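You operate a simulated robot arm through the tools that you are given. There is no shell and no other tool. Be economical: measure what you need, move in short steps, check, and stop when the job is done.

You run a simulated robot arm. Do the job below in one go: nothing can be reset, and whatever is moved stays where it is left.

Task
Put the purple check block on the top of the long bench away on the top of the grading bench. Put the blue shim on the desk-end rack space. Put one of the steel shims from the top of the sorting bench on the narrow purple tray. Put the orange gap plate marked "7 mm" from the top of the fitting bench on top of the silver steel drum weight there and the orange gap plate marked "5 mm" on the top of the matching bench. Take the narrow blue box from the top of the care bench and put it on the top shelf of the tall grey rack. Take the square yellow pad on the top of the grading bench and put it away on the top of the sorting bench. The order is free. Set down upright: orange gap plate, narrow blue box.

The check looks at the end state, three seconds after you hand in, the way a careful person would. Anything else that was tipped, shoved, dropped, spilled or broken makes it a failure.

Robot
A 7-joint arm with a two-finger parallel gripper on a trunk, on a base that drives. Base frame: it is fixed to the floor where the robot stands at the start and does not move with it; the origin is under the middle of the robot, x ahead of it, y to its left, z up; the surface under the hand at the start is at about z = 90. Lengths are in cm, angles in degrees, forces in N, time in s.
Its first joint turns from -166.0 to 166.0 degrees. Places, roughly: blue shim [-675, -100, 100]; desk-end rack space [-950, -180, 90]; narrow blue box [-875, 150, 100]; narrow purple tray [-750, -125, 100]; orange gap plate [-750, -75, 100]; purple check block [75, 0, 100]; square yellow pad (5x5x2 cm) [-540, -290, 90]; steel drum weight [-775, -75, 100]; steel shim [-700, -150, 100]; top of the grading bench [-630, -310, 90]; top of the matching bench [-1010, -20, 90]; top of the sorting bench [-710, -140, 90]; top shelf of the tall grey rack [-970, -140, 130]. Payload 3.43 kg.
The TCP is the grasp point between the finger pads, 3 cm short of the fingertips. In the tool frame z runs along the fingers and y along their closing line. The gripper opens to 9.4 cm. The fingers are 2.8 cm wide and 1 cm thick; the gripper's body (5 by 9.6 cm) begins 5.5 cm behind the TCP.
Orientation is that of the tool frame in the base frame, as a unit quaternion [x, y, z, w]. With the fingers straight down and closing along the base's y, the tool's x points along the base's -x, its y along +y and its z along -z.

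Tools
- The arm moves only by the tool step_arm. Its argument "deltas" is text: rows parted by semicolons, each of 7 numbers parted by spaces: the shift along the base's x, y, z in cm, then the turn, a rotation vector about the base's x, y, z in degrees, then the finger opening in cm, from 0 to 9.4. In form: dx dy dz wx wy wz hand; .... A call has 1 to 12 rows; each row shifts and turns the commanded pose from where the row before left it. Each row takes 0.2 s and may step no farther than 5 cm and 8.6 degrees from the row before; otherwise, or with a gripper value out of range, the whole call is refused. Where a pose cannot be reached the arm comes as near as it can. A force on the tool above 40 N (or 10 N above the force at the start of the call, whichever is more), or a blocked arm, ends the call early, and 0.2 s more pass. The fingers move at their own pace (about 4.5 cm/s each) and stop on an object; they squeeze with about 39 N. The grip force told is the motor's: it shows also when the fingers shut on nothing. Time passes only in rows, and 0.2 s behind the last, so rows that do not move let the fingers close. It gives the time, the measured TCP pose, the force on the tool (base axes), the opening and the grip force at its end, in the units of the frame above (readings bear some noise), with the torque about the TCP (base axes, N m) and any sound that the robot's microphone picked up.
- Cameras (640 x 400 px; columns grow to the right, rows downward): "scene" is now at [52.29, 15.72, 132.17]; the picture's right is [-0.43, -0.90, 0.00], its down [-0.49, 0.24, -0.84] and it looks along [0.76, -0.37, -0.54] (base axes); focal length 236 px, centre (320, 200). "wrist" rides on the gripper at [7.6, 1.4, -10.2] in the tool frame; the picture's right is [-0.18, 0.98, 0.00], its down [-0.75, -0.14, -0.64] and it looks along [-0.63, -0.12, 0.77] (tool axes); focal length 243 px, centre (320, 200). There is no depth. A picture from a camera that has moved, and an enlarged one, comes with that camera's place and axes in the base frame and with its lens.
- capture(camera): a new picture of that camera. The clock stands still meanwhile.
- raise_lower(by): slides the trunk up (or, below 0, down) by that many cm; the arm and the scene camera ride with it, the base frame stays. It gives what a move gives, with no picture.
- roll_base(legs): drives the robot by 1 to 6 legs, each [ahead, left, turn to the left] in cm, cm and degrees, along the robot's own axes; the way and the turn of a leg run together, so that a leg with both is an arc; at most 150 cm and 180 degrees a leg. The arm and the cameras ride along, it lands a little off, and it stops where it bumps. It gives what a move gives.
- aim_head(pan, tilt): turns the head with the scene camera to pan (to the left, within 103 degrees either way) and tilt (down, from -29 to 69), counted from straight ahead of the robot. It gives what a move gives.
- inspect(camera, box): a new picture of the part [left, top, right, bottom] of that camera's present view, enlarged. The clock stands still meanwhile.
- hand_in(): hands the job in; it is judged then, once.

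Go step by step. Nothing tells you exact positions but the pictures and the camera data: compare them with the known pose of the tool, close in by small moves and look again before you grip or let go. The budget is 207 turns and 180 pictures, counting those below and the enlarged ones. Unless the task says otherwise, let go and move clear before handing in, and close with one line.

The tools are called after "Call:" as name(argument=value, ...) on one line, values as JSON. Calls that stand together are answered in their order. step_arm: Moves the arm, as the interface text tells. Its arguments: {"type":"object","properties":{"deltas":{"type":"string"}},"required":["deltas"]} The other tools are called the same way: raise_lower (by) slides the trunk up or down; roll_base (legs) drives the base; aim_head (pan, tilt) turns the head that bears the scene camera; capture (camera) takes a picture; inspect (camera, box) takes an enlarged picture of a part of a camera's view; hand_in () hands the job in.

At the start:

```text
time: 0.0
eef_pos: [64.24, 12.6, 119.63]
ee_rot: [0.0, 1.0, -0.001, 0.0]
contact_force: [0.4, 0.6, -0.3]
moment: [0.0, -0.02, 0.02]
finger_gap: 9.39
gripper_force: 0.1
trunk travel left (down, up): [-37.5, 23.5]
robot x, y, heading: [-0.05, -0.15, -0.0]
head pan, tilt: [-25.8, 32.8]
```

scene: 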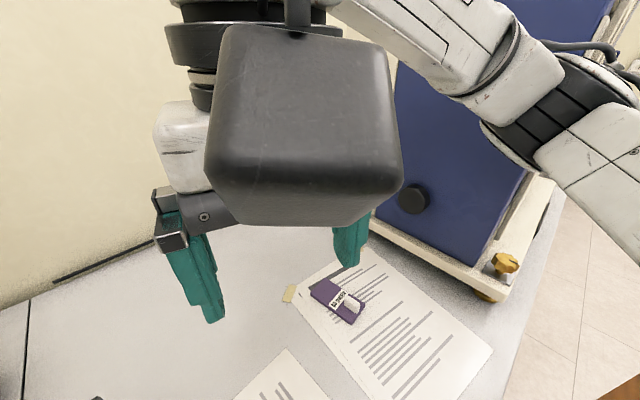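
wrist: 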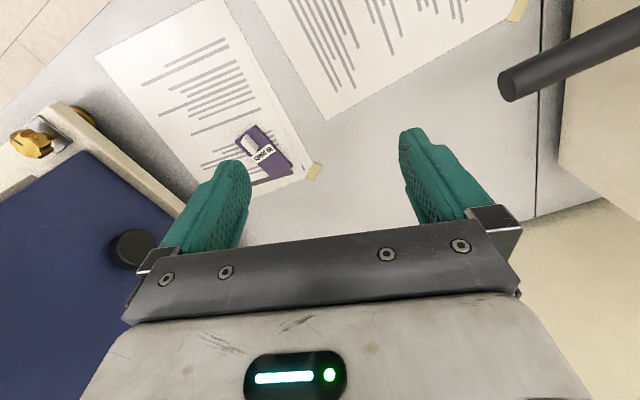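

The purple check block lies on the paper at about [76, 0, 91]. I'll look closer before gripping.

Call:
inspect(camera="wrist", box=[200, 100, 360, 200])

Call:
inspect(camera="scene", box=[260, 240, 420, 340])

```text
4.00 times, centred on (280, 150) of wrist
camera zoom: at [56.57, 13.98, 129.88], right [0.18, 0.98, 0.0], down [0.75, -0.14, 0.64], along [0.63, -0.12, -0.77], focal length 970 px, centre (480, 400)
```

zoom: 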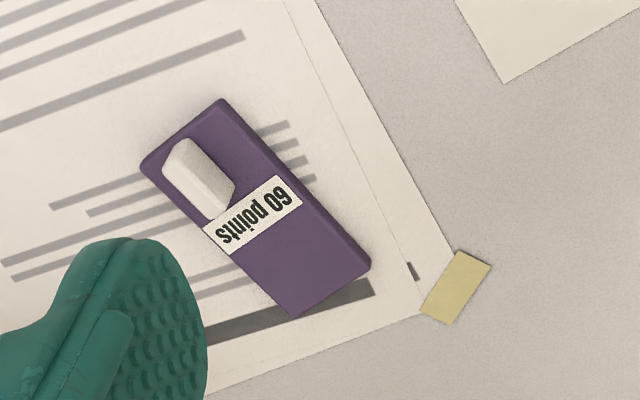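

```text
4.00 times, centred on (340, 290) of scene
camera zoom: at [52.29, 15.72, 132.17], right [-0.43, -0.9, 0.0], down [-0.49, 0.24, -0.84], along [0.76, -0.37, -0.54], focal length 945 px, centre (240, -160)
```

zoom: 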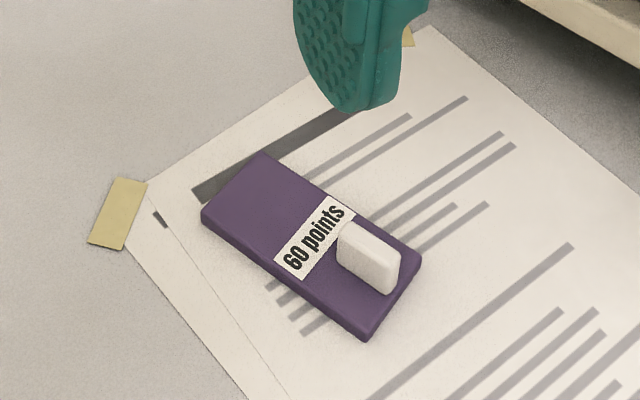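

Call:
step_arm(deltas="2.34 -2.44 -3.2 0 0 4.9 9.4; 2.34 -2.44 -3.2 0 0 4.9 9.4; 2.34 -2.44 -3.2 0 0 4.9 9.4; 2.34 -2.44 -3.2 0 0 4.9 9.4; 2.34 -2.44 -3.2 0 0 4.9 9.4; 0 0 0 0 0 0 9.4")

Call:
capture(camera="wrist")

Call:
capture(camera="scene")

```text
time: 1.4
eef_pos: [75.91, 2.25, 103.89]
ee_rot: [-0.218, 0.976, -0.002, 0.003]
contact_force: [-0.4, 0.1, -0.1]
moment: [0.01, 0.03, -0.03]
finger_gap: 9.42
gripper_force: 0.1
trunk travel left (down, up): [-37.5, 23.5]
robot x, y, heading: [0.5, 0.14, 0.9]
head pan, tilt: [-25.8, 32.8]
```

```text
175 pictures are left
camera wrist: at [68.34, 0.12, 114.23], right [-0.25, 0.97, -0.01], down [0.74, 0.2, 0.65], along [0.63, 0.16, -0.76], focal length 243 px, centre (320, 200)
```

wrist: 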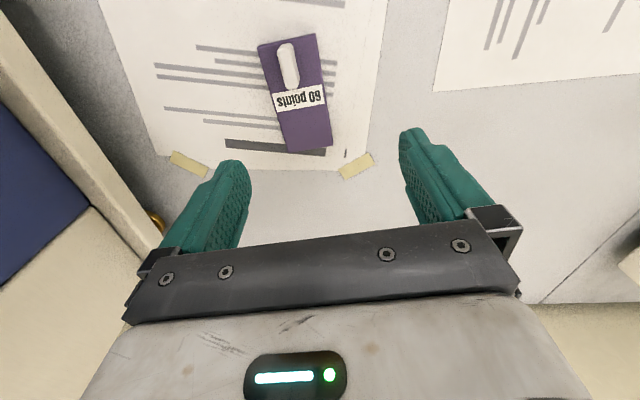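

```text
174 pictures are left
camera scene: at [52.01, 17.26, 132.38], right [-0.42, -0.91, 0.0], down [-0.49, 0.23, -0.84], along [0.76, -0.36, -0.54], focal length 236 px, centre (320, 200)
```

scene: 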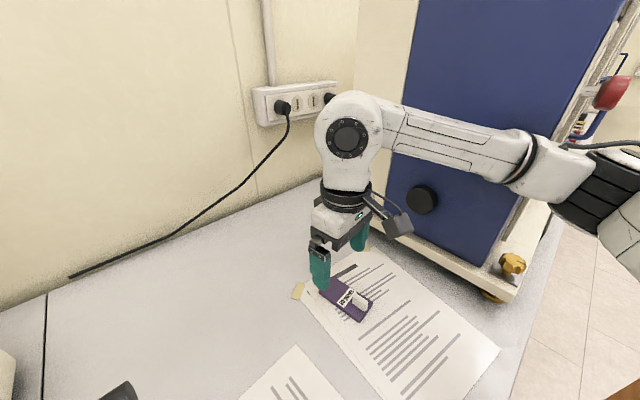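

Call:
step_arm(deltas="0.1 -1.1 -2 0 0 0 9.4; 0 -1 -3 0 0 0 9.4; 0 0 0 0 0 0 9.4")

Call:
capture(camera="wrist")

```text
time: 2.4
eef_pos: [77.32, 2.38, 98.76]
ee_rot: [-0.231, 0.973, -0.003, 0.003]
contact_force: [-0.1, 0.5, 0.9]
moment: [0.03, -0.02, 0.0]
finger_gap: 9.37
gripper_force: 0.0
trunk travel left (down, up): [-37.5, 23.5]
robot x, y, heading: [1.37, 0.85, 2.2]
head pan, tilt: [-25.8, 32.8]
stopped in row 3: the arm was blocked; the commanded pose is now the measured one
```

```text
173 pictures are left
camera wrist: at [69.7, 0.14, 109.02], right [-0.28, 0.96, -0.01], down [0.73, 0.22, 0.65], along [0.62, 0.18, -0.76], focal length 243 px, centre (320, 200)
```

wrist: 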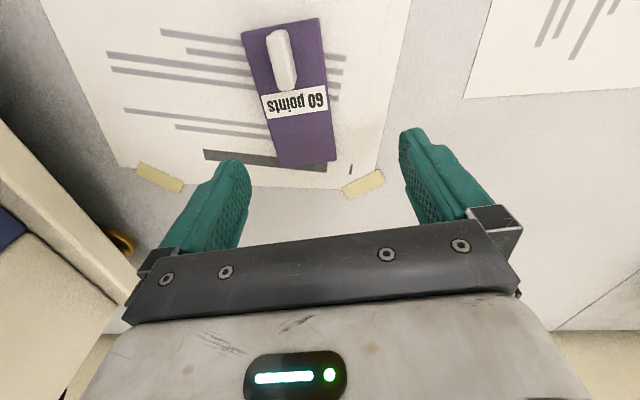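

Call:
aim_head(pan=-40, tilt=25)

Call:
capture(camera="scene")

```text
time: 3.2
eef_pos: [77.34, 2.32, 98.69]
ee_rot: [-0.23, 0.973, -0.002, 0.003]
contact_force: [-0.8, 0.2, -0.7]
moment: [0.0, 0.01, 0.03]
finger_gap: 9.39
gripper_force: 0.0
trunk travel left (down, up): [-37.5, 23.5]
robot x, y, heading: [1.34, 0.56, 2.5]
head pan, tilt: [-40.0, 25.0]
```

```text
172 pictures are left
camera scene: at [51.83, 16.84, 133.56], right [-0.61, -0.79, 0.0], down [-0.33, 0.26, -0.91], along [0.72, -0.56, -0.42], focal length 236 px, centre (320, 200)
```

scene: 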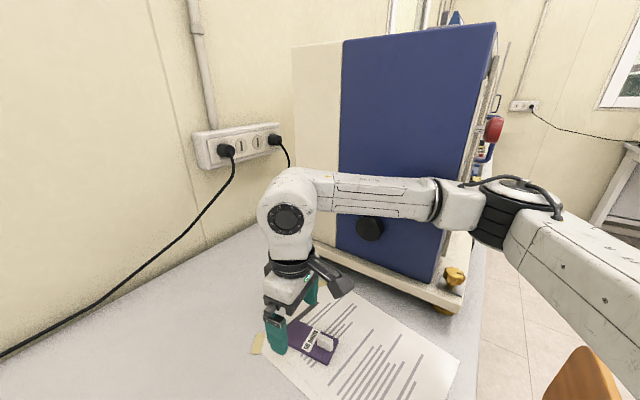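

The forearm is pressing against the blue machine, so the base gets shoved. I'll lift, shift the base left and turn right so the arm comes in from a freer side.

Call:
step_arm(deltas="-1 0 4.5 0 0 0 9.4; -1 0 4.5 0 0 0 9.4; -1 0 4.5 0 0 0 9.4; -1 0 4.5 0 0 0 9.4; -1 0 4.5 0 0 0 9.4; 0 0 0 0 0 0 9.4")

Call:
aim_head(pan=40, tilt=40)

Call:
capture(camera="scene")

```text
time: 4.6
eef_pos: [72.75, 2.09, 121.11]
ee_rot: [-0.23, 0.973, -0.001, -0.001]
contact_force: [0.1, -0.1, -0.5]
moment: [-0.01, -0.03, 0.0]
finger_gap: 9.41
gripper_force: 0.0
trunk travel left (down, up): [-37.5, 23.5]
robot x, y, heading: [1.62, 0.74, 2.0]
head pan, tilt: [-40.0, 25.0]
```

```text
time: 6.1
eef_pos: [72.71, 2.04, 120.99]
ee_rot: [-0.231, 0.973, 0.0, 0.0]
contact_force: [-0.3, -0.5, 0.1]
moment: [0.0, 0.03, 0.02]
finger_gap: 9.41
gripper_force: 0.0
trunk travel left (down, up): [-37.5, 23.5]
robot x, y, heading: [1.62, 0.81, 2.0]
head pan, tilt: [40.0, 40.0]
```

```text
171 pictures are left
camera scene: at [51.37, 27.81, 131.08], right [0.67, -0.74, 0.0], down [-0.48, -0.43, -0.77], along [0.57, 0.51, -0.64], focal length 236 px, centre (320, 200)
```

scene: 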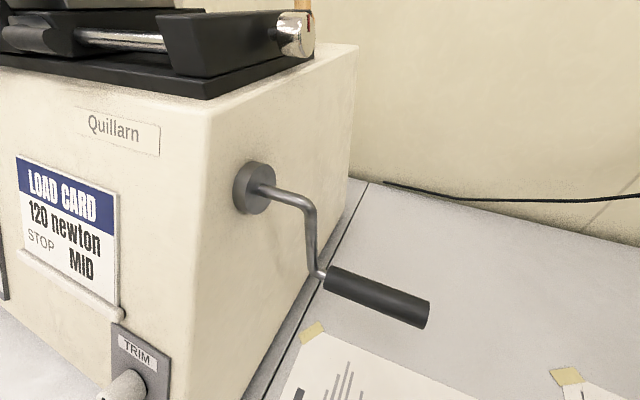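

There is another machine with a crank to the left, so the slot is tight. I'll back up some, shift left and turn right together.

Call:
roll_base(legs=[[-14, 0, 0], [0, 20, -17]])

Call:
aim_head(pan=-15, tilt=30)

Call:
capture(camera="scene")

Call:
capture(camera="wrist")

```text
time: 8.6
eef_pos: [58.4, 0.5, 120.88]
ee_rot: [-0.085, 0.996, 0.001, 0.0]
contact_force: [1.0, 0.5, -0.6]
moment: [0.02, 0.03, 0.0]
finger_gap: 9.42
gripper_force: 0.1
trunk travel left (down, up): [-37.5, 23.5]
robot x, y, heading: [-9.92, 19.76, -14.8]
head pan, tilt: [40.0, 40.0]
```

```text
time: 9.8
eef_pos: [58.38, 0.67, 120.87]
ee_rot: [-0.086, 0.996, 0.0, 0.001]
contact_force: [-0.2, -0.2, 0.0]
moment: [0.0, -0.01, -0.02]
finger_gap: 9.4
gripper_force: 0.1
trunk travel left (down, up): [-37.5, 23.5]
robot x, y, heading: [-10.3, 20.22, -14.9]
head pan, tilt: [-15.0, 30.0]
```

```text
170 pictures are left
camera scene: at [45.52, 23.37, 132.61], right [-0.49, -0.87, 0.0], down [-0.43, 0.25, -0.87], along [0.75, -0.43, -0.5], focal length 236 px, centre (320, 200)
```

scene: 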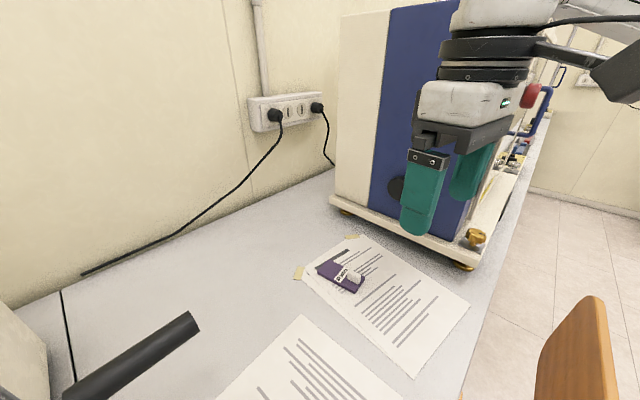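

```text
169 pictures are left
camera wrist: at [50.47, 0.66, 131.25], right [0.01, 1.0, 0.0], down [0.77, -0.01, 0.64], along [0.64, -0.01, -0.77], focal length 243 px, centre (320, 200)
```

wrist: 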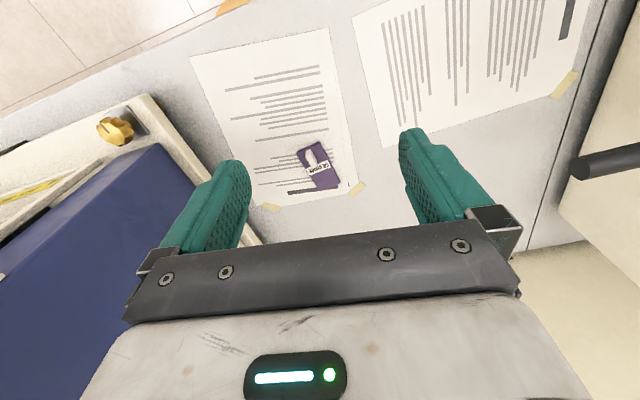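

Call:
step_arm(deltas="2.93 -0.07 -2.8 0 0 2.5 9.4; 2.93 -0.07 -2.8 0 0 2.5 9.4; 2.93 -0.07 -2.8 0 0 2.5 9.4; 2.93 -0.07 -2.8 0 0 2.5 9.4; 2.93 -0.07 -2.8 0 0 2.5 9.4; 2.93 -0.07 -2.8 0 0 2.5 9.4; 0 0 0 0 0 0 9.4")

Call:
capture(camera="wrist")

```text
time: 11.4
eef_pos: [71.57, 0.28, 108.43]
ee_rot: [-0.182, 0.983, 0.0, 0.001]
contact_force: [-0.1, 0.5, -0.3]
moment: [-0.01, 0.01, 0.0]
finger_gap: 9.41
gripper_force: 0.0
out of reach, approached as far as the arm can: row 5, 6
trunk travel left (down, up): [-37.5, 23.5]
robot x, y, heading: [-10.5, 20.02, -14.7]
head pan, tilt: [-15.0, 30.0]
```

```text
168 pictures are left
camera wrist: at [63.81, -1.23, 118.67], right [-0.18, 0.98, 0.0], down [0.75, 0.14, 0.64], along [0.63, 0.12, -0.77], focal length 243 px, centre (320, 200)
```

wrist: 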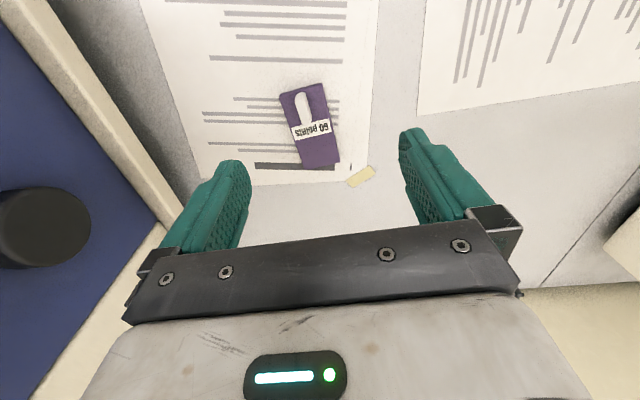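

Call:
roll_base(legs=[[6, 0, 0]])

Call:
capture(camera="scene")

```text
time: 12.4
eef_pos: [77.24, -1.28, 108.31]
ee_rot: [-0.182, 0.983, -0.001, 0.0]
contact_force: [-0.4, 1.7, -0.3]
moment: [-0.01, -0.03, 0.0]
finger_gap: 9.4
gripper_force: 0.0
trunk travel left (down, up): [-37.5, 23.5]
robot x, y, heading: [-4.6, 18.83, -14.9]
head pan, tilt: [-15.0, 30.0]
```

```text
167 pictures are left
camera scene: at [51.37, 21.79, 132.62], right [-0.5, -0.87, 0.0], down [-0.43, 0.25, -0.87], along [0.75, -0.43, -0.5], focal length 236 px, centre (320, 200)
```

scene: 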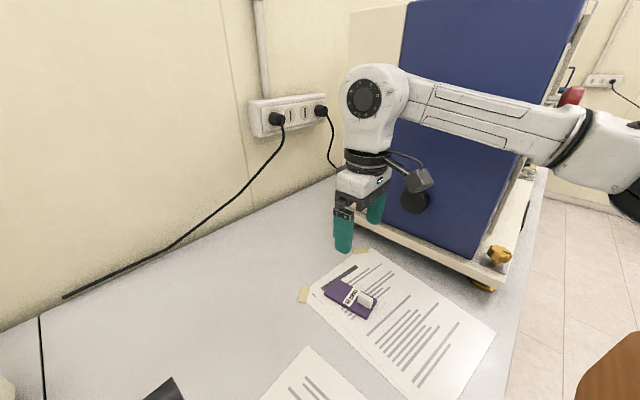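

Call:
step_arm(deltas="-0.5 0.7 -2.5 0 0 2 9.4; -0.5 0.7 -2.5 0 0 1.6 9.4; 0 0 -2.5 0 0 0 9.4; 0 0 0 0 0 0 9.4")

Call:
capture(camera="wrist")

Call:
capture(camera="scene")

```text
time: 13.4
eef_pos: [76.51, 0.14, 100.83]
ee_rot: [-0.213, 0.977, -0.002, 0.001]
contact_force: [0.7, -0.3, 0.1]
moment: [-0.01, 0.03, -0.01]
finger_gap: 9.4
gripper_force: 0.1
trunk travel left (down, up): [-37.5, 23.5]
robot x, y, heading: [-4.15, 18.9, -14.7]
head pan, tilt: [-15.0, 30.0]
```

```text
166 pictures are left
camera wrist: at [68.77, -1.87, 111.2], right [-0.24, 0.97, 0.0], down [0.74, 0.19, 0.64], along [0.62, 0.15, -0.77], focal length 243 px, centre (320, 200)
```

wrist: 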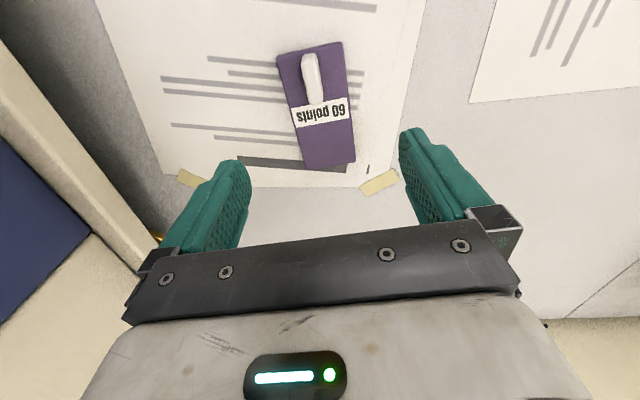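

```text
165 pictures are left
camera scene: at [51.39, 21.79, 132.61], right [-0.5, -0.87, 0.0], down [-0.43, 0.25, -0.87], along [0.75, -0.43, -0.5], focal length 236 px, centre (320, 200)
```

scene: 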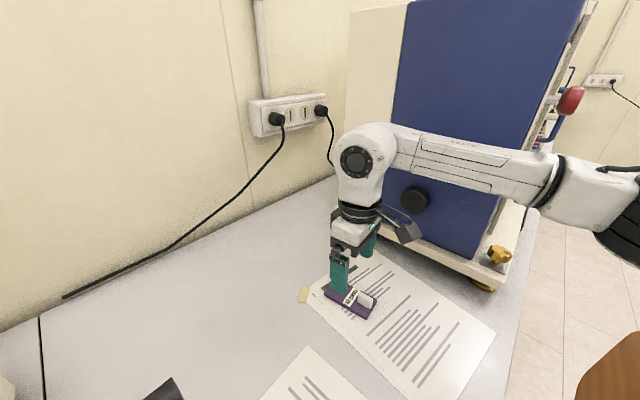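

Call:
step_arm(deltas="-0.4 -0.2 -2.5 0 0 0 9.4; 0 0 -2.5 0 0 0 9.4; 0 0 -2.2 0 0 0 9.4; 0 0 0 0 0 0 9.4")

Call:
capture(camera="wrist")

Call:
inspect(camera="scene", box=[280, 220, 440, 320])

```text
time: 14.4
eef_pos: [75.82, -0.1, 93.68]
ee_rot: [-0.213, 0.977, -0.001, 0.0]
contact_force: [-0.6, -0.1, 0.0]
moment: [0.01, 0.0, 0.03]
finger_gap: 9.39
gripper_force: 0.1
trunk travel left (down, up): [-37.5, 23.5]
robot x, y, heading: [-4.28, 18.75, -14.4]
head pan, tilt: [-15.0, 30.0]
```

```text
164 pictures are left
camera wrist: at [68.38, -2.13, 103.97], right [-0.24, 0.97, 0.0], down [0.74, 0.19, 0.64], along [0.62, 0.15, -0.77], focal length 243 px, centre (320, 200)
```

wrist: 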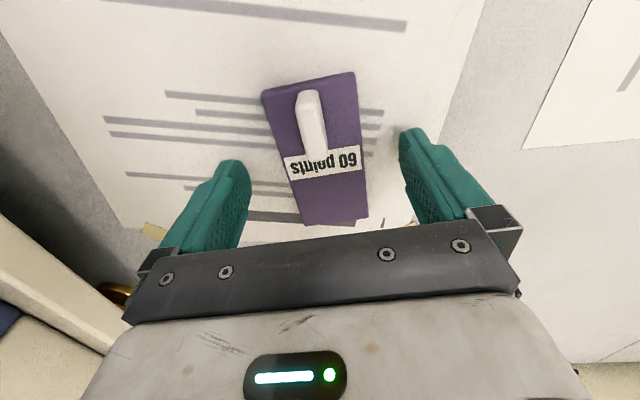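

```text
4.00 times, centred on (360, 270) of scene
camera zoom: at [51.39, 21.78, 132.61], right [-0.5, -0.87, 0.0], down [-0.43, 0.25, -0.87], along [0.75, -0.43, -0.5], focal length 945 px, centre (160, -80)
```

zoom: 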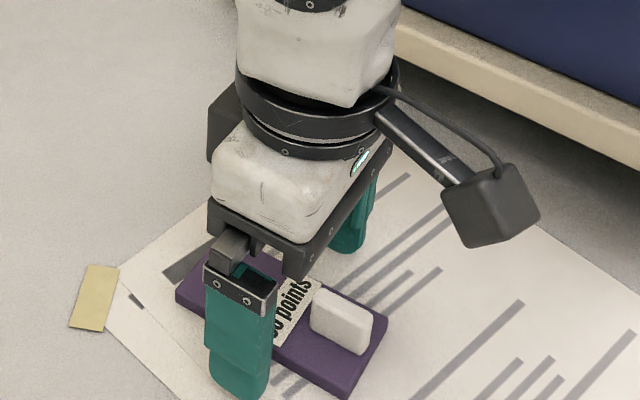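

Fingers straddle the block centrally; closing.

Call:
step_arm(deltas="0 0 0 0 0 0 4; 0 0 0 0 0 0 4; 0 0 0 0 0 0 3; 0 0 0 0 0 0 3; 0 0 0 0 0 0 3")

Call:
step_arm(deltas="0 0 2 0 0 0 3; 0 0 3 0 0 0 3; -0.5 0 4 0 0 0 3; -0.5 0 4 0 0 0 3; -1 0 4 0 0 0 3; 0 0 0 0 0 0 3")

Call:
capture(camera="wrist")

```text
time: 15.6
eef_pos: [76.07, -0.16, 93.53]
ee_rot: [-0.213, 0.977, 0.0, 0.001]
contact_force: [-0.6, 0.7, -0.1]
moment: [0.05, 0.05, 0.02]
finger_gap: 4.88
gripper_force: 38.7
trunk travel left (down, up): [-37.5, 23.5]
robot x, y, heading: [-4.29, 18.68, -14.8]
head pan, tilt: [-15.0, 30.0]
```

```text
time: 17.0
eef_pos: [74.08, -0.2, 110.63]
ee_rot: [-0.213, 0.977, -0.001, -0.001]
contact_force: [-0.1, 0.2, -0.7]
moment: [-0.01, 0.03, -0.02]
finger_gap: 4.9
gripper_force: 39.0
trunk travel left (down, up): [-37.5, 23.5]
robot x, y, heading: [-4.1, 18.6, -14.5]
head pan, tilt: [-15.0, 30.0]
```

```text
162 pictures are left
camera wrist: at [66.39, -2.16, 120.94], right [-0.24, 0.97, 0.0], down [0.74, 0.19, 0.64], along [0.62, 0.15, -0.77], focal length 243 px, centre (320, 200)
```

wrist: 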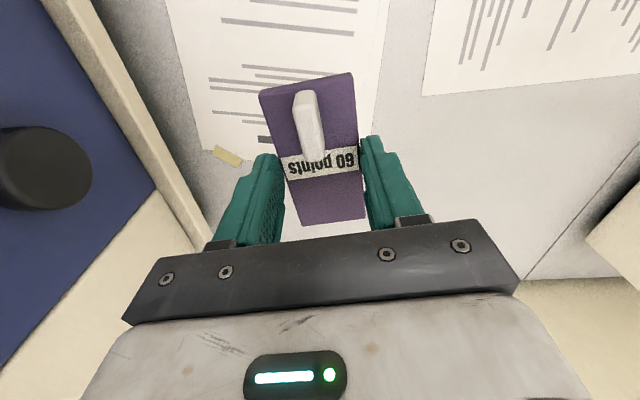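

Block is held. I'll retract, back away from the bench and look around.

Call:
step_arm(deltas="-3 1 3 0 0 0 3; -3 1 3 0 0 0 3; -3 1 3 0 0 0 3; -3 1 2 0 0 0 3; -3 1 2 0 0 0 3; 0 0 0 0 0 0 3")

Call:
roll_base(legs=[[-40, 0, 0]])

Call:
aim_head(pan=100, tilt=15)

Call:
capture(camera="scene")

Call:
aim_head(pan=-100, tilt=15)

Call:
capture(camera="scene")

```text
time: 18.4
eef_pos: [58.92, 4.95, 123.61]
ee_rot: [-0.213, 0.977, 0.0, 0.0]
contact_force: [0.2, 1.2, -0.5]
moment: [0.0, 0.02, -0.01]
finger_gap: 4.9
gripper_force: 39.5
trunk travel left (down, up): [-37.5, 23.5]
robot x, y, heading: [-4.57, 18.63, -14.3]
head pan, tilt: [-15.0, 30.0]
```

```text
time: 20.9
eef_pos: [20.42, 15.16, 123.47]
ee_rot: [-0.215, 0.977, 0.0, -0.001]
contact_force: [0.6, 0.5, -0.8]
moment: [0.01, -0.01, 0.02]
finger_gap: 4.87
gripper_force: 38.4
trunk travel left (down, up): [-37.5, 23.5]
robot x, y, heading: [-43.09, 28.54, -14.5]
head pan, tilt: [-15.0, 30.0]
```

```text
time: 22.9
eef_pos: [20.32, 15.29, 123.64]
ee_rot: [-0.214, 0.977, 0.0, 0.0]
contact_force: [-0.3, 0.0, -0.9]
moment: [0.03, 0.02, 0.03]
finger_gap: 4.89
gripper_force: 38.8
trunk travel left (down, up): [-37.5, 23.5]
robot x, y, heading: [-43.02, 28.37, -14.5]
head pan, tilt: [100.0, 15.0]
```

```text
161 pictures are left
camera scene: at [5.56, 45.84, 135.03], right [1.0, -0.08, 0.0], down [-0.02, -0.26, -0.97], along [0.08, 0.96, -0.26], focal length 236 px, centre (320, 200)
```

scene: 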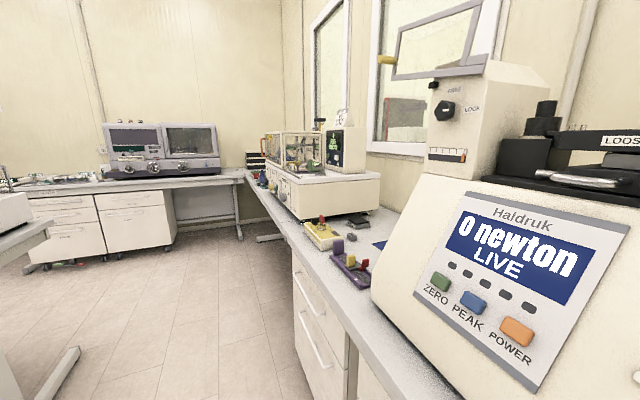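

```text
time: 25.8
eef_pos: [20.29, 15.2, 123.58]
ee_rot: [-0.215, 0.977, 0.0, -0.001]
contact_force: [-0.1, -0.2, -0.5]
moment: [0.02, 0.0, 0.0]
finger_gap: 4.91
gripper_force: 38.7
trunk travel left (down, up): [-37.5, 23.5]
robot x, y, heading: [-43.3, 28.82, -14.8]
head pan, tilt: [-100.0, 15.0]
```

```text
160 pictures are left
camera scene: at [0.93, 28.03, 135.04], right [-0.91, 0.42, 0.0], down [0.11, 0.24, -0.97], along [-0.4, -0.88, -0.26], focal length 236 px, centre (320, 200)
```

scene: 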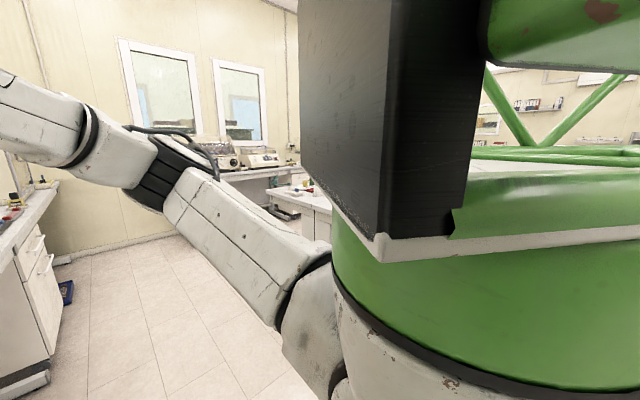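

Call:
roll_base(legs=[[-25, 0, 0], [0, 0, 105]])

Call:
aim_head(pan=90, tilt=12)

Call:
capture(camera="scene")

Call:
aim_head(pan=30, tilt=12)

Call:
capture(camera="scene")

```text
time: 31.9
eef_pos: [-68.62, 99.64, 123.55]
ee_rot: [0.9, -0.437, 0.0, 0.0]
contact_force: [0.6, -0.2, -0.7]
moment: [0.0, 0.03, 0.03]
finger_gap: 4.9
gripper_force: 38.4
trunk travel left (down, up): [-37.5, 23.5]
robot x, y, heading: [-66.88, 35.0, 88.9]
head pan, tilt: [-100.0, 15.0]
```

```text
time: 34.8
eef_pos: [-68.68, 99.72, 123.58]
ee_rot: [0.899, -0.438, -0.001, 0.0]
contact_force: [-0.3, -0.6, 0.0]
moment: [0.01, 0.01, 0.03]
finger_gap: 4.91
gripper_force: 39.8
trunk travel left (down, up): [-37.5, 23.5]
robot x, y, heading: [-67.16, 35.11, 88.9]
head pan, tilt: [90.0, 12.0]
```

```text
159 pictures are left
camera scene: at [-94.89, 79.84, 135.52], right [0.02, 1.0, 0.0], down [0.21, 0.0, -0.98], along [-0.98, 0.02, -0.21], focal length 236 px, centre (320, 200)
```

scene: 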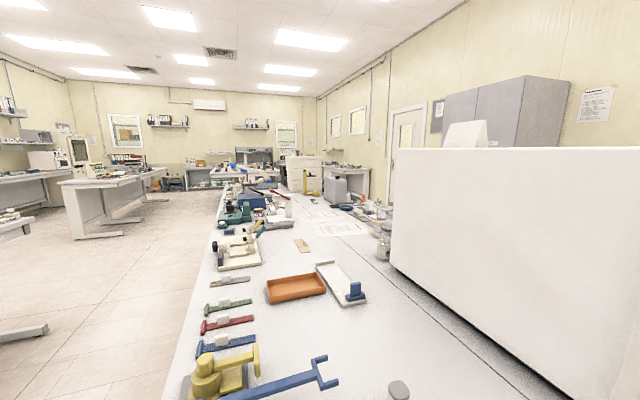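

```text
time: 36.1
eef_pos: [-68.54, 99.62, 123.47]
ee_rot: [0.9, -0.437, 0.0, 0.0]
contact_force: [0.2, 0.2, -0.5]
moment: [0.0, 0.04, -0.05]
finger_gap: 4.89
gripper_force: 39.3
trunk travel left (down, up): [-37.5, 23.5]
robot x, y, heading: [-67.12, 35.06, 88.7]
head pan, tilt: [30.0, 12.0]
```

```text
158 pictures are left
camera scene: at [-90.08, 87.81, 135.52], right [0.88, 0.48, 0.0], down [0.1, -0.18, -0.98], along [-0.47, 0.86, -0.21], focal length 236 px, centre (320, 200)
```

scene: 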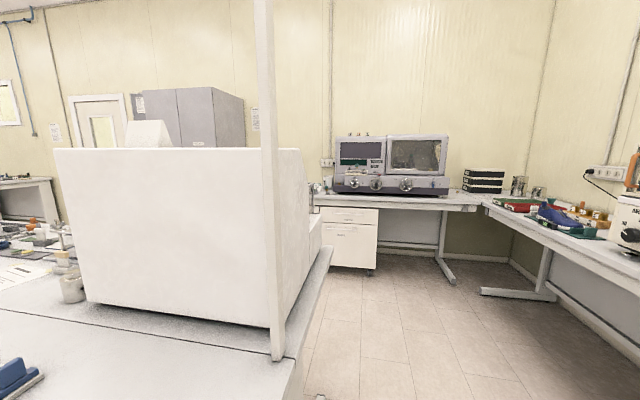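

Robot stands near a long island bench; the grading bench looks to be the white table ahead-left. I'll back away and turn to face -x.

Call:
roll_base(legs=[[-55, 0, 0], [0, 0, 91]])

Call:
aim_head(pan=35, tilt=15)

Call:
capture(camera="scene")

```text
time: 43.0
eef_pos: [-132.64, -21.98, 123.48]
ee_rot: [0.943, 0.333, 0.0, 0.0]
contact_force: [-0.8, 0.4, -1.7]
moment: [-0.03, 0.01, -0.02]
finger_gap: 4.9
gripper_force: 38.9
trunk travel left (down, up): [-37.5, 23.5]
robot x, y, heading: [-68.23, -19.65, 179.7]
head pan, tilt: [30.0, 12.0]
```

```text
time: 43.7
eef_pos: [-132.74, -21.92, 123.59]
ee_rot: [0.943, 0.332, 0.0, 0.0]
contact_force: [1.0, 0.4, -1.0]
moment: [0.03, 0.02, -0.02]
finger_gap: 4.92
gripper_force: 38.7
trunk travel left (down, up): [-37.5, 23.5]
robot x, y, heading: [-68.03, -19.28, 179.4]
head pan, tilt: [35.0, 15.0]
```

```text
157 pictures are left
camera scene: at [-120.1, -43.87, 135.04], right [-0.57, 0.82, 0.0], down [0.21, 0.15, -0.97], along [-0.8, -0.55, -0.26], focal length 236 px, centre (320, 200)
```

scene: 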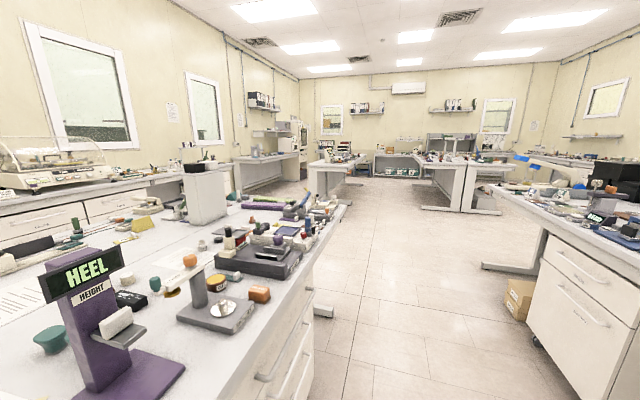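

The room's furniture runs about 25° off the base axes; the corridor centre lies a bit to my right. I'll sidestep, turn left 25° and drive along it.

Call:
roll_base(legs=[[0, -38, 0], [0, 0, 25], [150, 0, 0]])

Call:
aim_head(pan=10, tilt=15)

Call:
capture(camera="scene")

```text
time: 54.4
eef_pos: [-261.01, -73.27, 123.61]
ee_rot: [0.848, 0.529, 0.0, 0.0]
contact_force: [0.9, 0.7, -0.5]
moment: [0.02, -0.01, 0.01]
finger_gap: 4.9
gripper_force: 38.9
trunk travel left (down, up): [-37.5, 23.5]
robot x, y, heading: [-203.58, -43.76, -155.3]
head pan, tilt: [35.0, 15.0]
```

```text
time: 55.3
eef_pos: [-261.03, -73.17, 123.65]
ee_rot: [0.849, 0.529, 0.0, 0.001]
contact_force: [0.6, -0.9, -0.8]
moment: [0.0, 0.02, 0.01]
finger_gap: 4.89
gripper_force: 38.8
trunk travel left (down, up): [-37.5, 23.5]
robot x, y, heading: [-203.65, -43.58, -155.5]
head pan, tilt: [10.0, 15.0]
```

```text
156 pictures are left
camera scene: at [-243.29, -85.07, 135.03], right [-0.57, 0.82, 0.0], down [0.21, 0.15, -0.97], along [-0.79, -0.55, -0.26], focal length 236 px, centre (320, 200)
```

scene: 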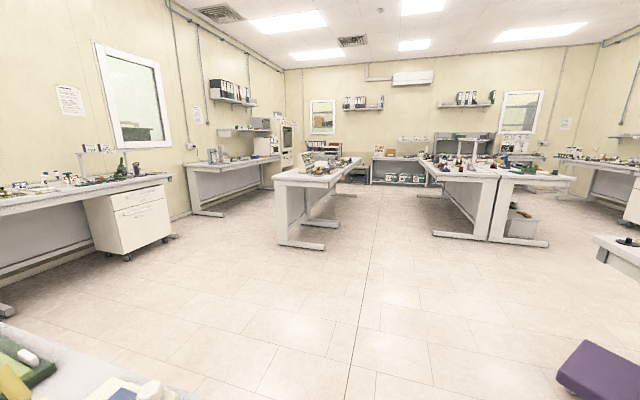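

The grading bench is the table centre-left; the corridor is clear. Driving on.

Call:
roll_base(legs=[[150, -12, 0], [130, -12, 0]])

Call:
aim_head(pan=35, tilt=20)

Call:
capture(camera="scene")

Call:
aim_head(pan=-20, tilt=15)

Call:
capture(camera="scene")

```text
refused: leg 1 is longer than a leg can be; nothing moved
```

```text
time: 56.2
eef_pos: [-260.96, -73.25, 123.61]
ee_rot: [0.848, 0.529, -0.001, 0.0]
contact_force: [0.8, -0.1, -0.2]
moment: [0.0, 0.01, 0.0]
finger_gap: 4.91
gripper_force: 39.3
trunk travel left (down, up): [-37.5, 23.5]
robot x, y, heading: [-203.63, -43.7, -155.8]
head pan, tilt: [35.0, 20.0]
```

```text
155 pictures are left
camera scene: at [-240.33, -87.78, 134.22], right [-0.86, 0.51, 0.0], down [0.17, 0.29, -0.94], along [-0.48, -0.81, -0.34], focal length 236 px, centre (320, 200)
```

scene: 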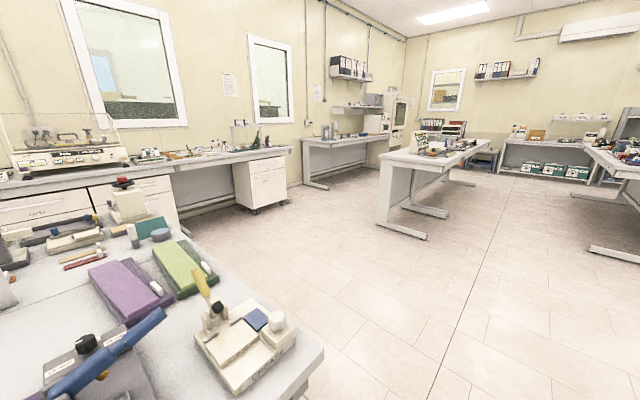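

```text
time: 57.4
eef_pos: [-261.03, -73.29, 123.63]
ee_rot: [0.849, 0.529, 0.0, -0.001]
contact_force: [-0.3, -0.1, -0.2]
moment: [-0.02, 0.03, 0.0]
finger_gap: 4.91
gripper_force: 38.8
trunk travel left (down, up): [-37.5, 23.5]
robot x, y, heading: [-203.5, -43.69, -155.4]
head pan, tilt: [-20.0, 15.0]
```

```text
154 pictures are left
camera scene: at [-244.92, -80.51, 135.03], right [-0.08, 1.0, 0.0], down [0.26, 0.02, -0.97], along [-0.96, -0.08, -0.26], focal length 236 px, centre (320, 200)
```

scene: 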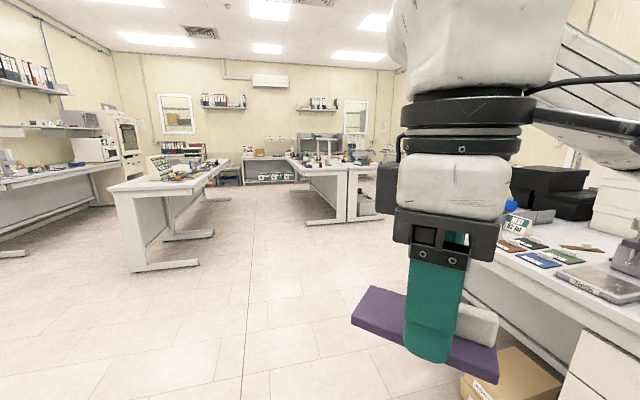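

Call:
roll_base(legs=[[145, -8, 0], [125, -8, 0]])

Call:
aim_head(pan=40, tilt=20)

Call:
capture(camera="scene")

Call:
aim_head(pan=-25, tilt=15)

Call:
capture(camera="scene")

```text
time: 70.6
eef_pos: [-514.28, -171.99, 123.6]
ee_rot: [0.848, 0.531, -0.001, 0.0]
contact_force: [-0.1, -0.3, -0.6]
moment: [0.01, 0.0, 0.01]
finger_gap: 4.91
gripper_force: 39.2
trunk travel left (down, up): [-37.5, 23.5]
robot x, y, heading: [-456.73, -142.59, -155.1]
head pan, tilt: [-20.0, 15.0]
```

```text
time: 71.9
eef_pos: [-514.18, -172.09, 123.63]
ee_rot: [0.848, 0.531, 0.0, 0.0]
contact_force: [0.7, 0.1, -0.5]
moment: [-0.02, -0.01, -0.02]
finger_gap: 4.92
gripper_force: 38.8
trunk travel left (down, up): [-37.5, 23.5]
robot x, y, heading: [-456.67, -142.58, -155.0]
head pan, tilt: [40.0, 20.0]
```

```text
153 pictures are left
camera scene: at [-492.68, -186.91, 134.22], right [-0.9, 0.43, 0.0], down [0.15, 0.31, -0.94], along [-0.4, -0.85, -0.34], focal length 236 px, centre (320, 200)
```

scene: 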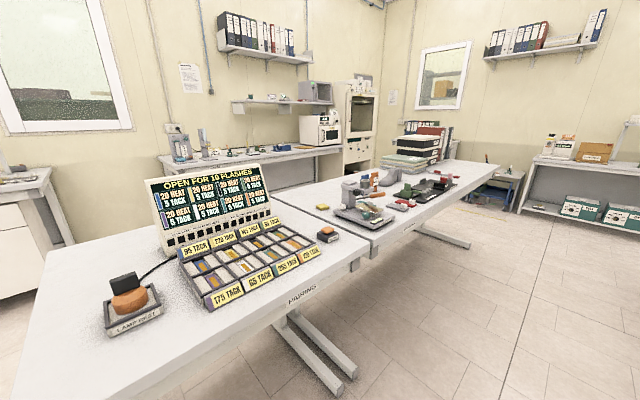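

```text
time: 73.3
eef_pos: [-514.19, -172.08, 123.65]
ee_rot: [0.847, 0.531, 0.0, -0.001]
contact_force: [-0.4, 0.5, -0.5]
moment: [-0.01, 0.02, 0.01]
finger_gap: 4.86
gripper_force: 38.8
trunk travel left (down, up): [-37.5, 23.5]
robot x, y, heading: [-456.73, -142.4, -155.2]
head pan, tilt: [-25.0, 15.0]
```

```text
152 pictures are left
camera scene: at [-498.06, -178.46, 135.03], right [0.0, 1.0, 0.0], down [0.26, 0.0, -0.97], along [-0.97, 0.0, -0.26], focal length 236 px, centre (320, 200)
```

scene: 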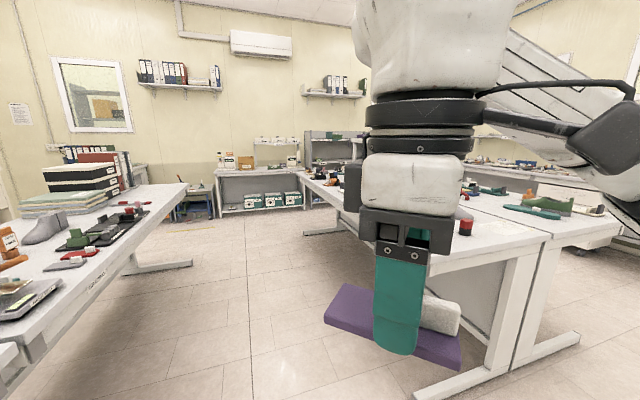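

Labels on the edges: "PAIRING" is the near table, "GRADING" the next one, with the yellow pad at about [-540,-285]. I'll drive alongside and face the bench.

Call:
roll_base(legs=[[142, 0, 0], [0, 0, 90]])

Call:
aim_head(pan=-10, tilt=38)

Call:
capture(camera="scene")

Call:
capture(camera="wrist")

```text
time: 84.2
eef_pos: [-554.54, -258.62, 123.75]
ee_rot: [0.218, 0.976, -0.001, 0.0]
contact_force: [0.3, 0.2, -1.0]
moment: [0.0, -0.02, 0.02]
finger_gap: 4.89
gripper_force: 39.0
trunk travel left (down, up): [-37.5, 23.5]
robot x, y, heading: [-584.8, -201.88, -64.5]
head pan, tilt: [-25.0, 15.0]
```

```text
time: 85.0
eef_pos: [-554.48, -258.75, 123.54]
ee_rot: [0.217, 0.976, 0.0, -0.001]
contact_force: [0.5, -0.7, -0.6]
moment: [0.0, -0.02, -0.02]
finger_gap: 4.89
gripper_force: 38.9
trunk travel left (down, up): [-37.5, 23.5]
robot x, y, heading: [-584.96, -201.46, -64.5]
head pan, tilt: [-10.0, 38.0]
```

```text
151 pictures are left
camera scene: at [-545.93, -241.37, 131.38], right [-0.96, -0.27, 0.0], down [-0.16, 0.59, -0.79], along [0.21, -0.76, -0.62], focal length 236 px, centre (320, 200)
```

scene: 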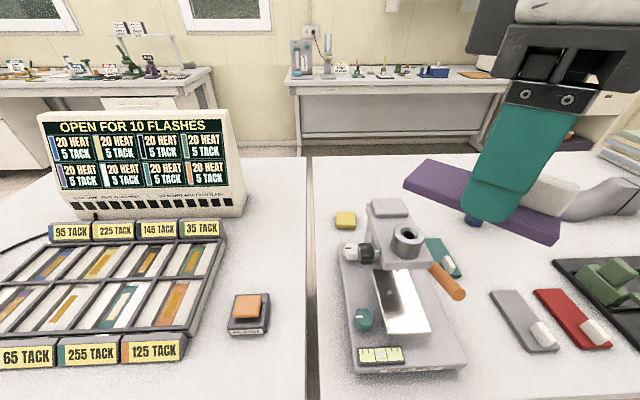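

```text
150 pictures are left
camera wrist: at [-560.85, -254.25, 133.94], right [0.58, 0.81, 0.0], down [0.62, -0.45, 0.64], along [0.52, -0.38, -0.77], focal length 243 px, centre (320, 200)
```

wrist: 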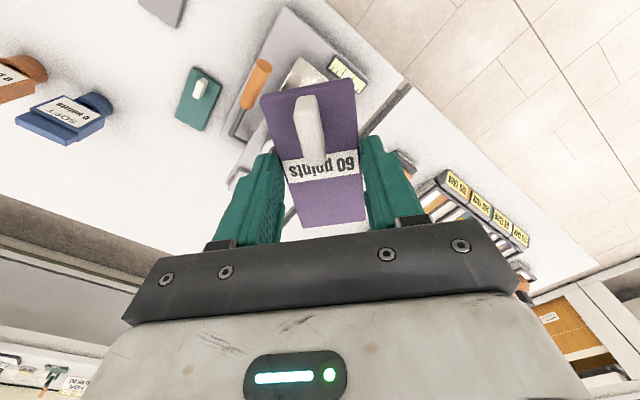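

Call:
aim_head(pan=-45, tilt=38)

Call:
capture(camera="scene")

```text
time: 86.0
eef_pos: [-554.45, -258.66, 123.56]
ee_rot: [0.217, 0.976, 0.0, 0.0]
contact_force: [-0.3, 0.0, -0.1]
moment: [-0.01, -0.01, -0.02]
finger_gap: 4.88
gripper_force: 39.0
trunk travel left (down, up): [-37.5, 23.5]
robot x, y, heading: [-585.37, -201.59, -64.5]
head pan, tilt: [-45.0, 38.0]
```

```text
149 pictures are left
camera scene: at [-551.11, -241.19, 131.38], right [-0.94, 0.33, 0.0], down [0.2, 0.58, -0.79], along [-0.26, -0.74, -0.62], focal length 236 px, centre (320, 200)
```

scene: 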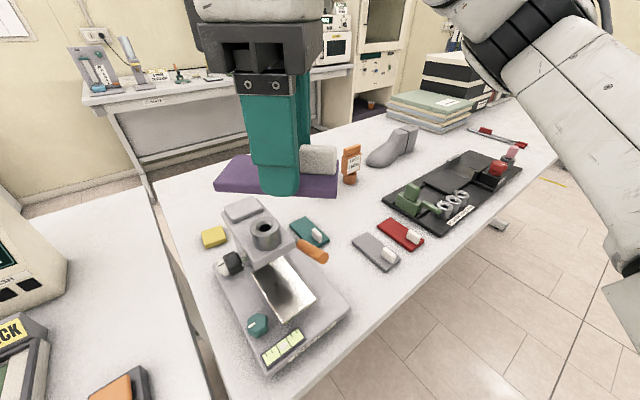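

Free spot for the block: around (-557,-295), behind the press. I'll roll 15 cm closer.

Call:
roll_base(legs=[[15, 0, 0]])

Call:
aim_head(pan=-40, tilt=50)

Call:
capture(camera="scene")

Call:
capture(camera="wrist")

```text
time: 87.4
eef_pos: [-547.77, -272.41, 123.67]
ee_rot: [0.217, 0.976, 0.0, 0.0]
contact_force: [0.1, 0.1, -0.4]
moment: [-0.02, 0.03, -0.02]
finger_gap: 4.89
gripper_force: 39.7
trunk travel left (down, up): [-37.5, 23.5]
robot x, y, heading: [-578.19, -215.2, -64.3]
head pan, tilt: [-45.0, 38.0]
```

```text
time: 88.2
eef_pos: [-547.7, -272.31, 123.61]
ee_rot: [0.217, 0.976, 0.0, 0.001]
contact_force: [0.4, -0.1, -0.2]
moment: [-0.02, -0.02, -0.01]
finger_gap: 4.91
gripper_force: 38.9
trunk travel left (down, up): [-37.5, 23.5]
robot x, y, heading: [-578.49, -215.68, -64.1]
head pan, tilt: [-40.0, 50.0]
```

```text
148 pictures are left
camera scene: at [-543.49, -254.13, 129.67], right [-0.97, 0.25, 0.0], down [0.19, 0.74, -0.64], along [-0.16, -0.62, -0.77], focal length 236 px, centre (320, 200)
```

scene: 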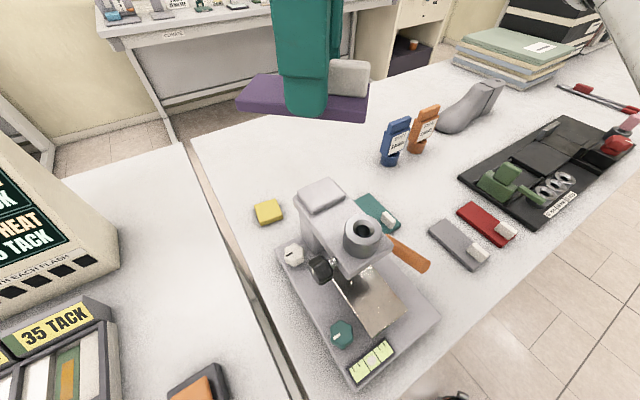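

```text
147 pictures are left
camera wrist: at [-554.15, -267.9, 133.93], right [0.58, 0.81, 0.0], down [0.62, -0.45, 0.64], along [0.52, -0.37, -0.77], focal length 243 px, centre (320, 200)
```

wrist: 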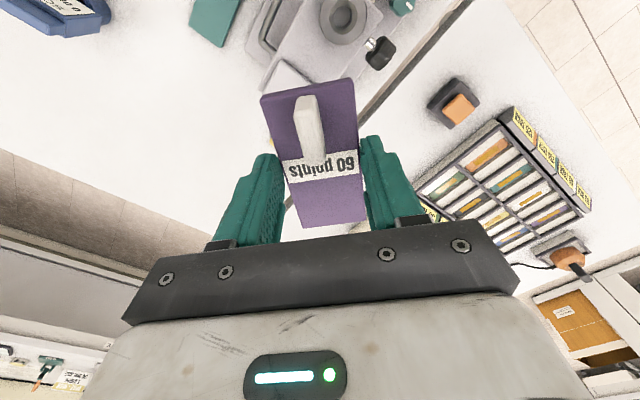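

Call:
step_arm(deltas="-1.86 -4.34 0 0 0 0 3; -1.86 -4.34 0 0 0 0 3; -1.86 -4.34 -1 0 0 0 3; -1.86 -4.34 -1 0 0 0 3; -1.86 -4.34 -2 0 0 0 3; 0 0 -4 0 0 0 3; 0 0 -4 0 0 0 3; 0 0 -4 0 0 0 3; 0 0 0 0 0 0 3")

Call:
capture(camera="wrist")

Call:
capture(camera="scene")

```text
refused: row 5 steps farther than a row can; nothing moved
```

```text
146 pictures are left
camera wrist: at [-554.15, -267.9, 133.93], right [0.58, 0.81, 0.0], down [0.62, -0.45, 0.64], along [0.52, -0.37, -0.77], focal length 243 px, centre (320, 200)
```

wrist: 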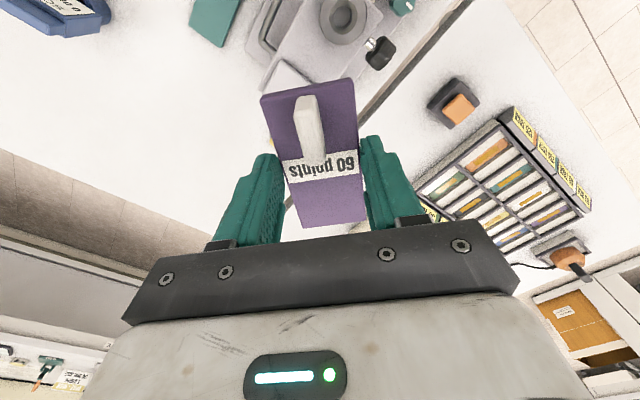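

```text
145 pictures are left
camera scene: at [-543.49, -254.13, 129.67], right [-0.97, 0.25, 0.0], down [0.19, 0.74, -0.64], along [-0.16, -0.62, -0.77], focal length 236 px, centre (320, 200)
```

scene: 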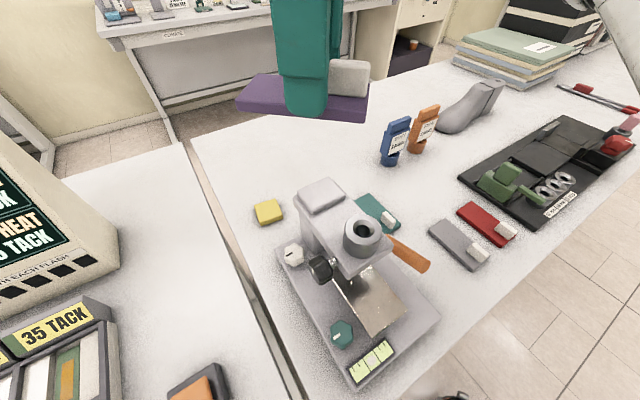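

Call:
step_arm(deltas="-1.86 -4.34 0 0 0 0 3; -1.86 -4.34 0 0 0 0 3; -1.86 -4.34 -1 0 0 0 3; -1.86 -4.34 -1 0 0 0 3; -1.86 -4.34 -1 0 0 0 3; 0 0 -4.5 0 0 0 3; 0 0 -4.5 0 0 0 3; 0 0 -4 0 0 0 3; 0 0 0 0 0 0 3")

Call:
capture(camera="wrist")

Call:
capture(camera="scene")

```text
time: 90.2
eef_pos: [-551.75, -283.83, 106.09]
ee_rot: [0.216, 0.976, 0.0, 0.0]
contact_force: [0.0, -0.2, 0.3]
moment: [0.03, -0.01, -0.01]
finger_gap: 4.89
gripper_force: 39.0
out of reach, approached as far as the arm can: row 3, 4, 5
trunk travel left (down, up): [-37.5, 23.5]
robot x, y, heading: [-578.76, -215.63, -64.2]
head pan, tilt: [-40.0, 50.0]
```

```text
144 pictures are left
camera wrist: at [-558.21, -279.43, 116.39], right [0.58, 0.81, 0.0], down [0.62, -0.45, 0.64], along [0.52, -0.37, -0.77], focal length 243 px, centre (320, 200)
```

wrist: 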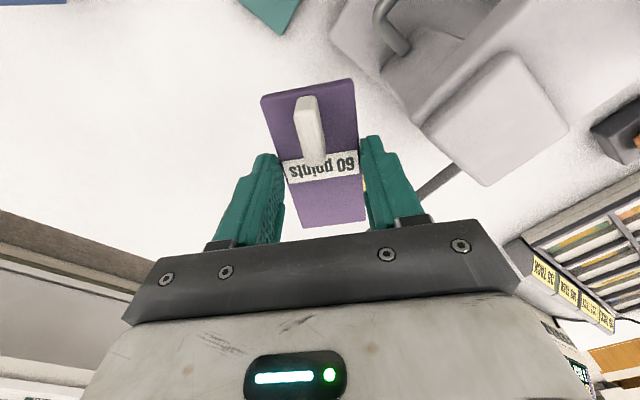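

```text
143 pictures are left
camera scene: at [-543.49, -254.13, 129.66], right [-0.97, 0.25, 0.0], down [0.19, 0.74, -0.64], along [-0.16, -0.62, -0.77], focal length 236 px, centre (320, 200)
```

scene: 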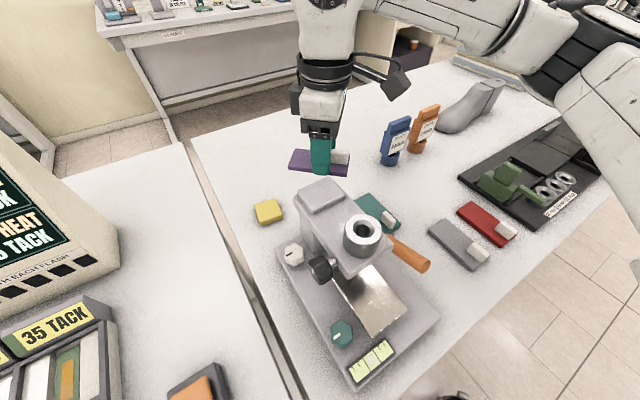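

Call:
step_arm(deltas="-1.75 -3.1 -1.5 0 0 0 3; -1.75 -3.1 -1.5 0 0 0 3; -1.75 -3.1 -1.5 0 0 0 3; 0 0 -1.5 0 0 0 3; 0 0 0 0 0 0 3")

Call:
capture(camera="scene")

```text
time: 91.3
eef_pos: [-551.81, -283.89, 104.65]
ee_rot: [0.216, 0.976, 0.0, 0.0]
contact_force: [-0.6, -0.3, -1.7]
moment: [0.03, 0.01, 0.0]
finger_gap: 4.91
gripper_force: 39.3
out of reach, approached as far as the arm can: row 1, 2, 3
trunk travel left (down, up): [-37.5, 23.5]
robot x, y, heading: [-578.26, -215.21, -64.3]
head pan, tilt: [-40.0, 50.0]
```

```text
142 pictures are left
camera scene: at [-543.49, -254.12, 129.66], right [-0.97, 0.25, 0.0], down [0.19, 0.74, -0.64], along [-0.16, -0.62, -0.77], focal length 236 px, centre (320, 200)
```

scene: 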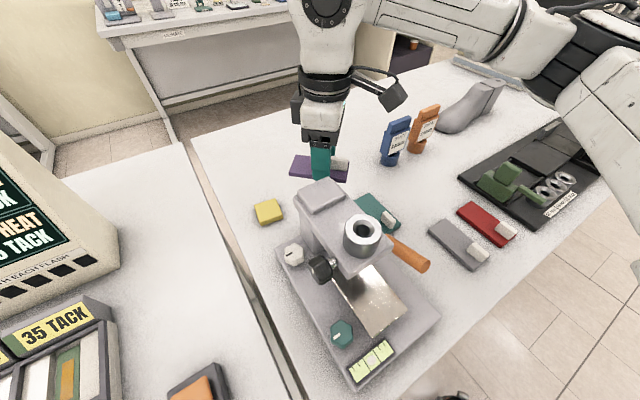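

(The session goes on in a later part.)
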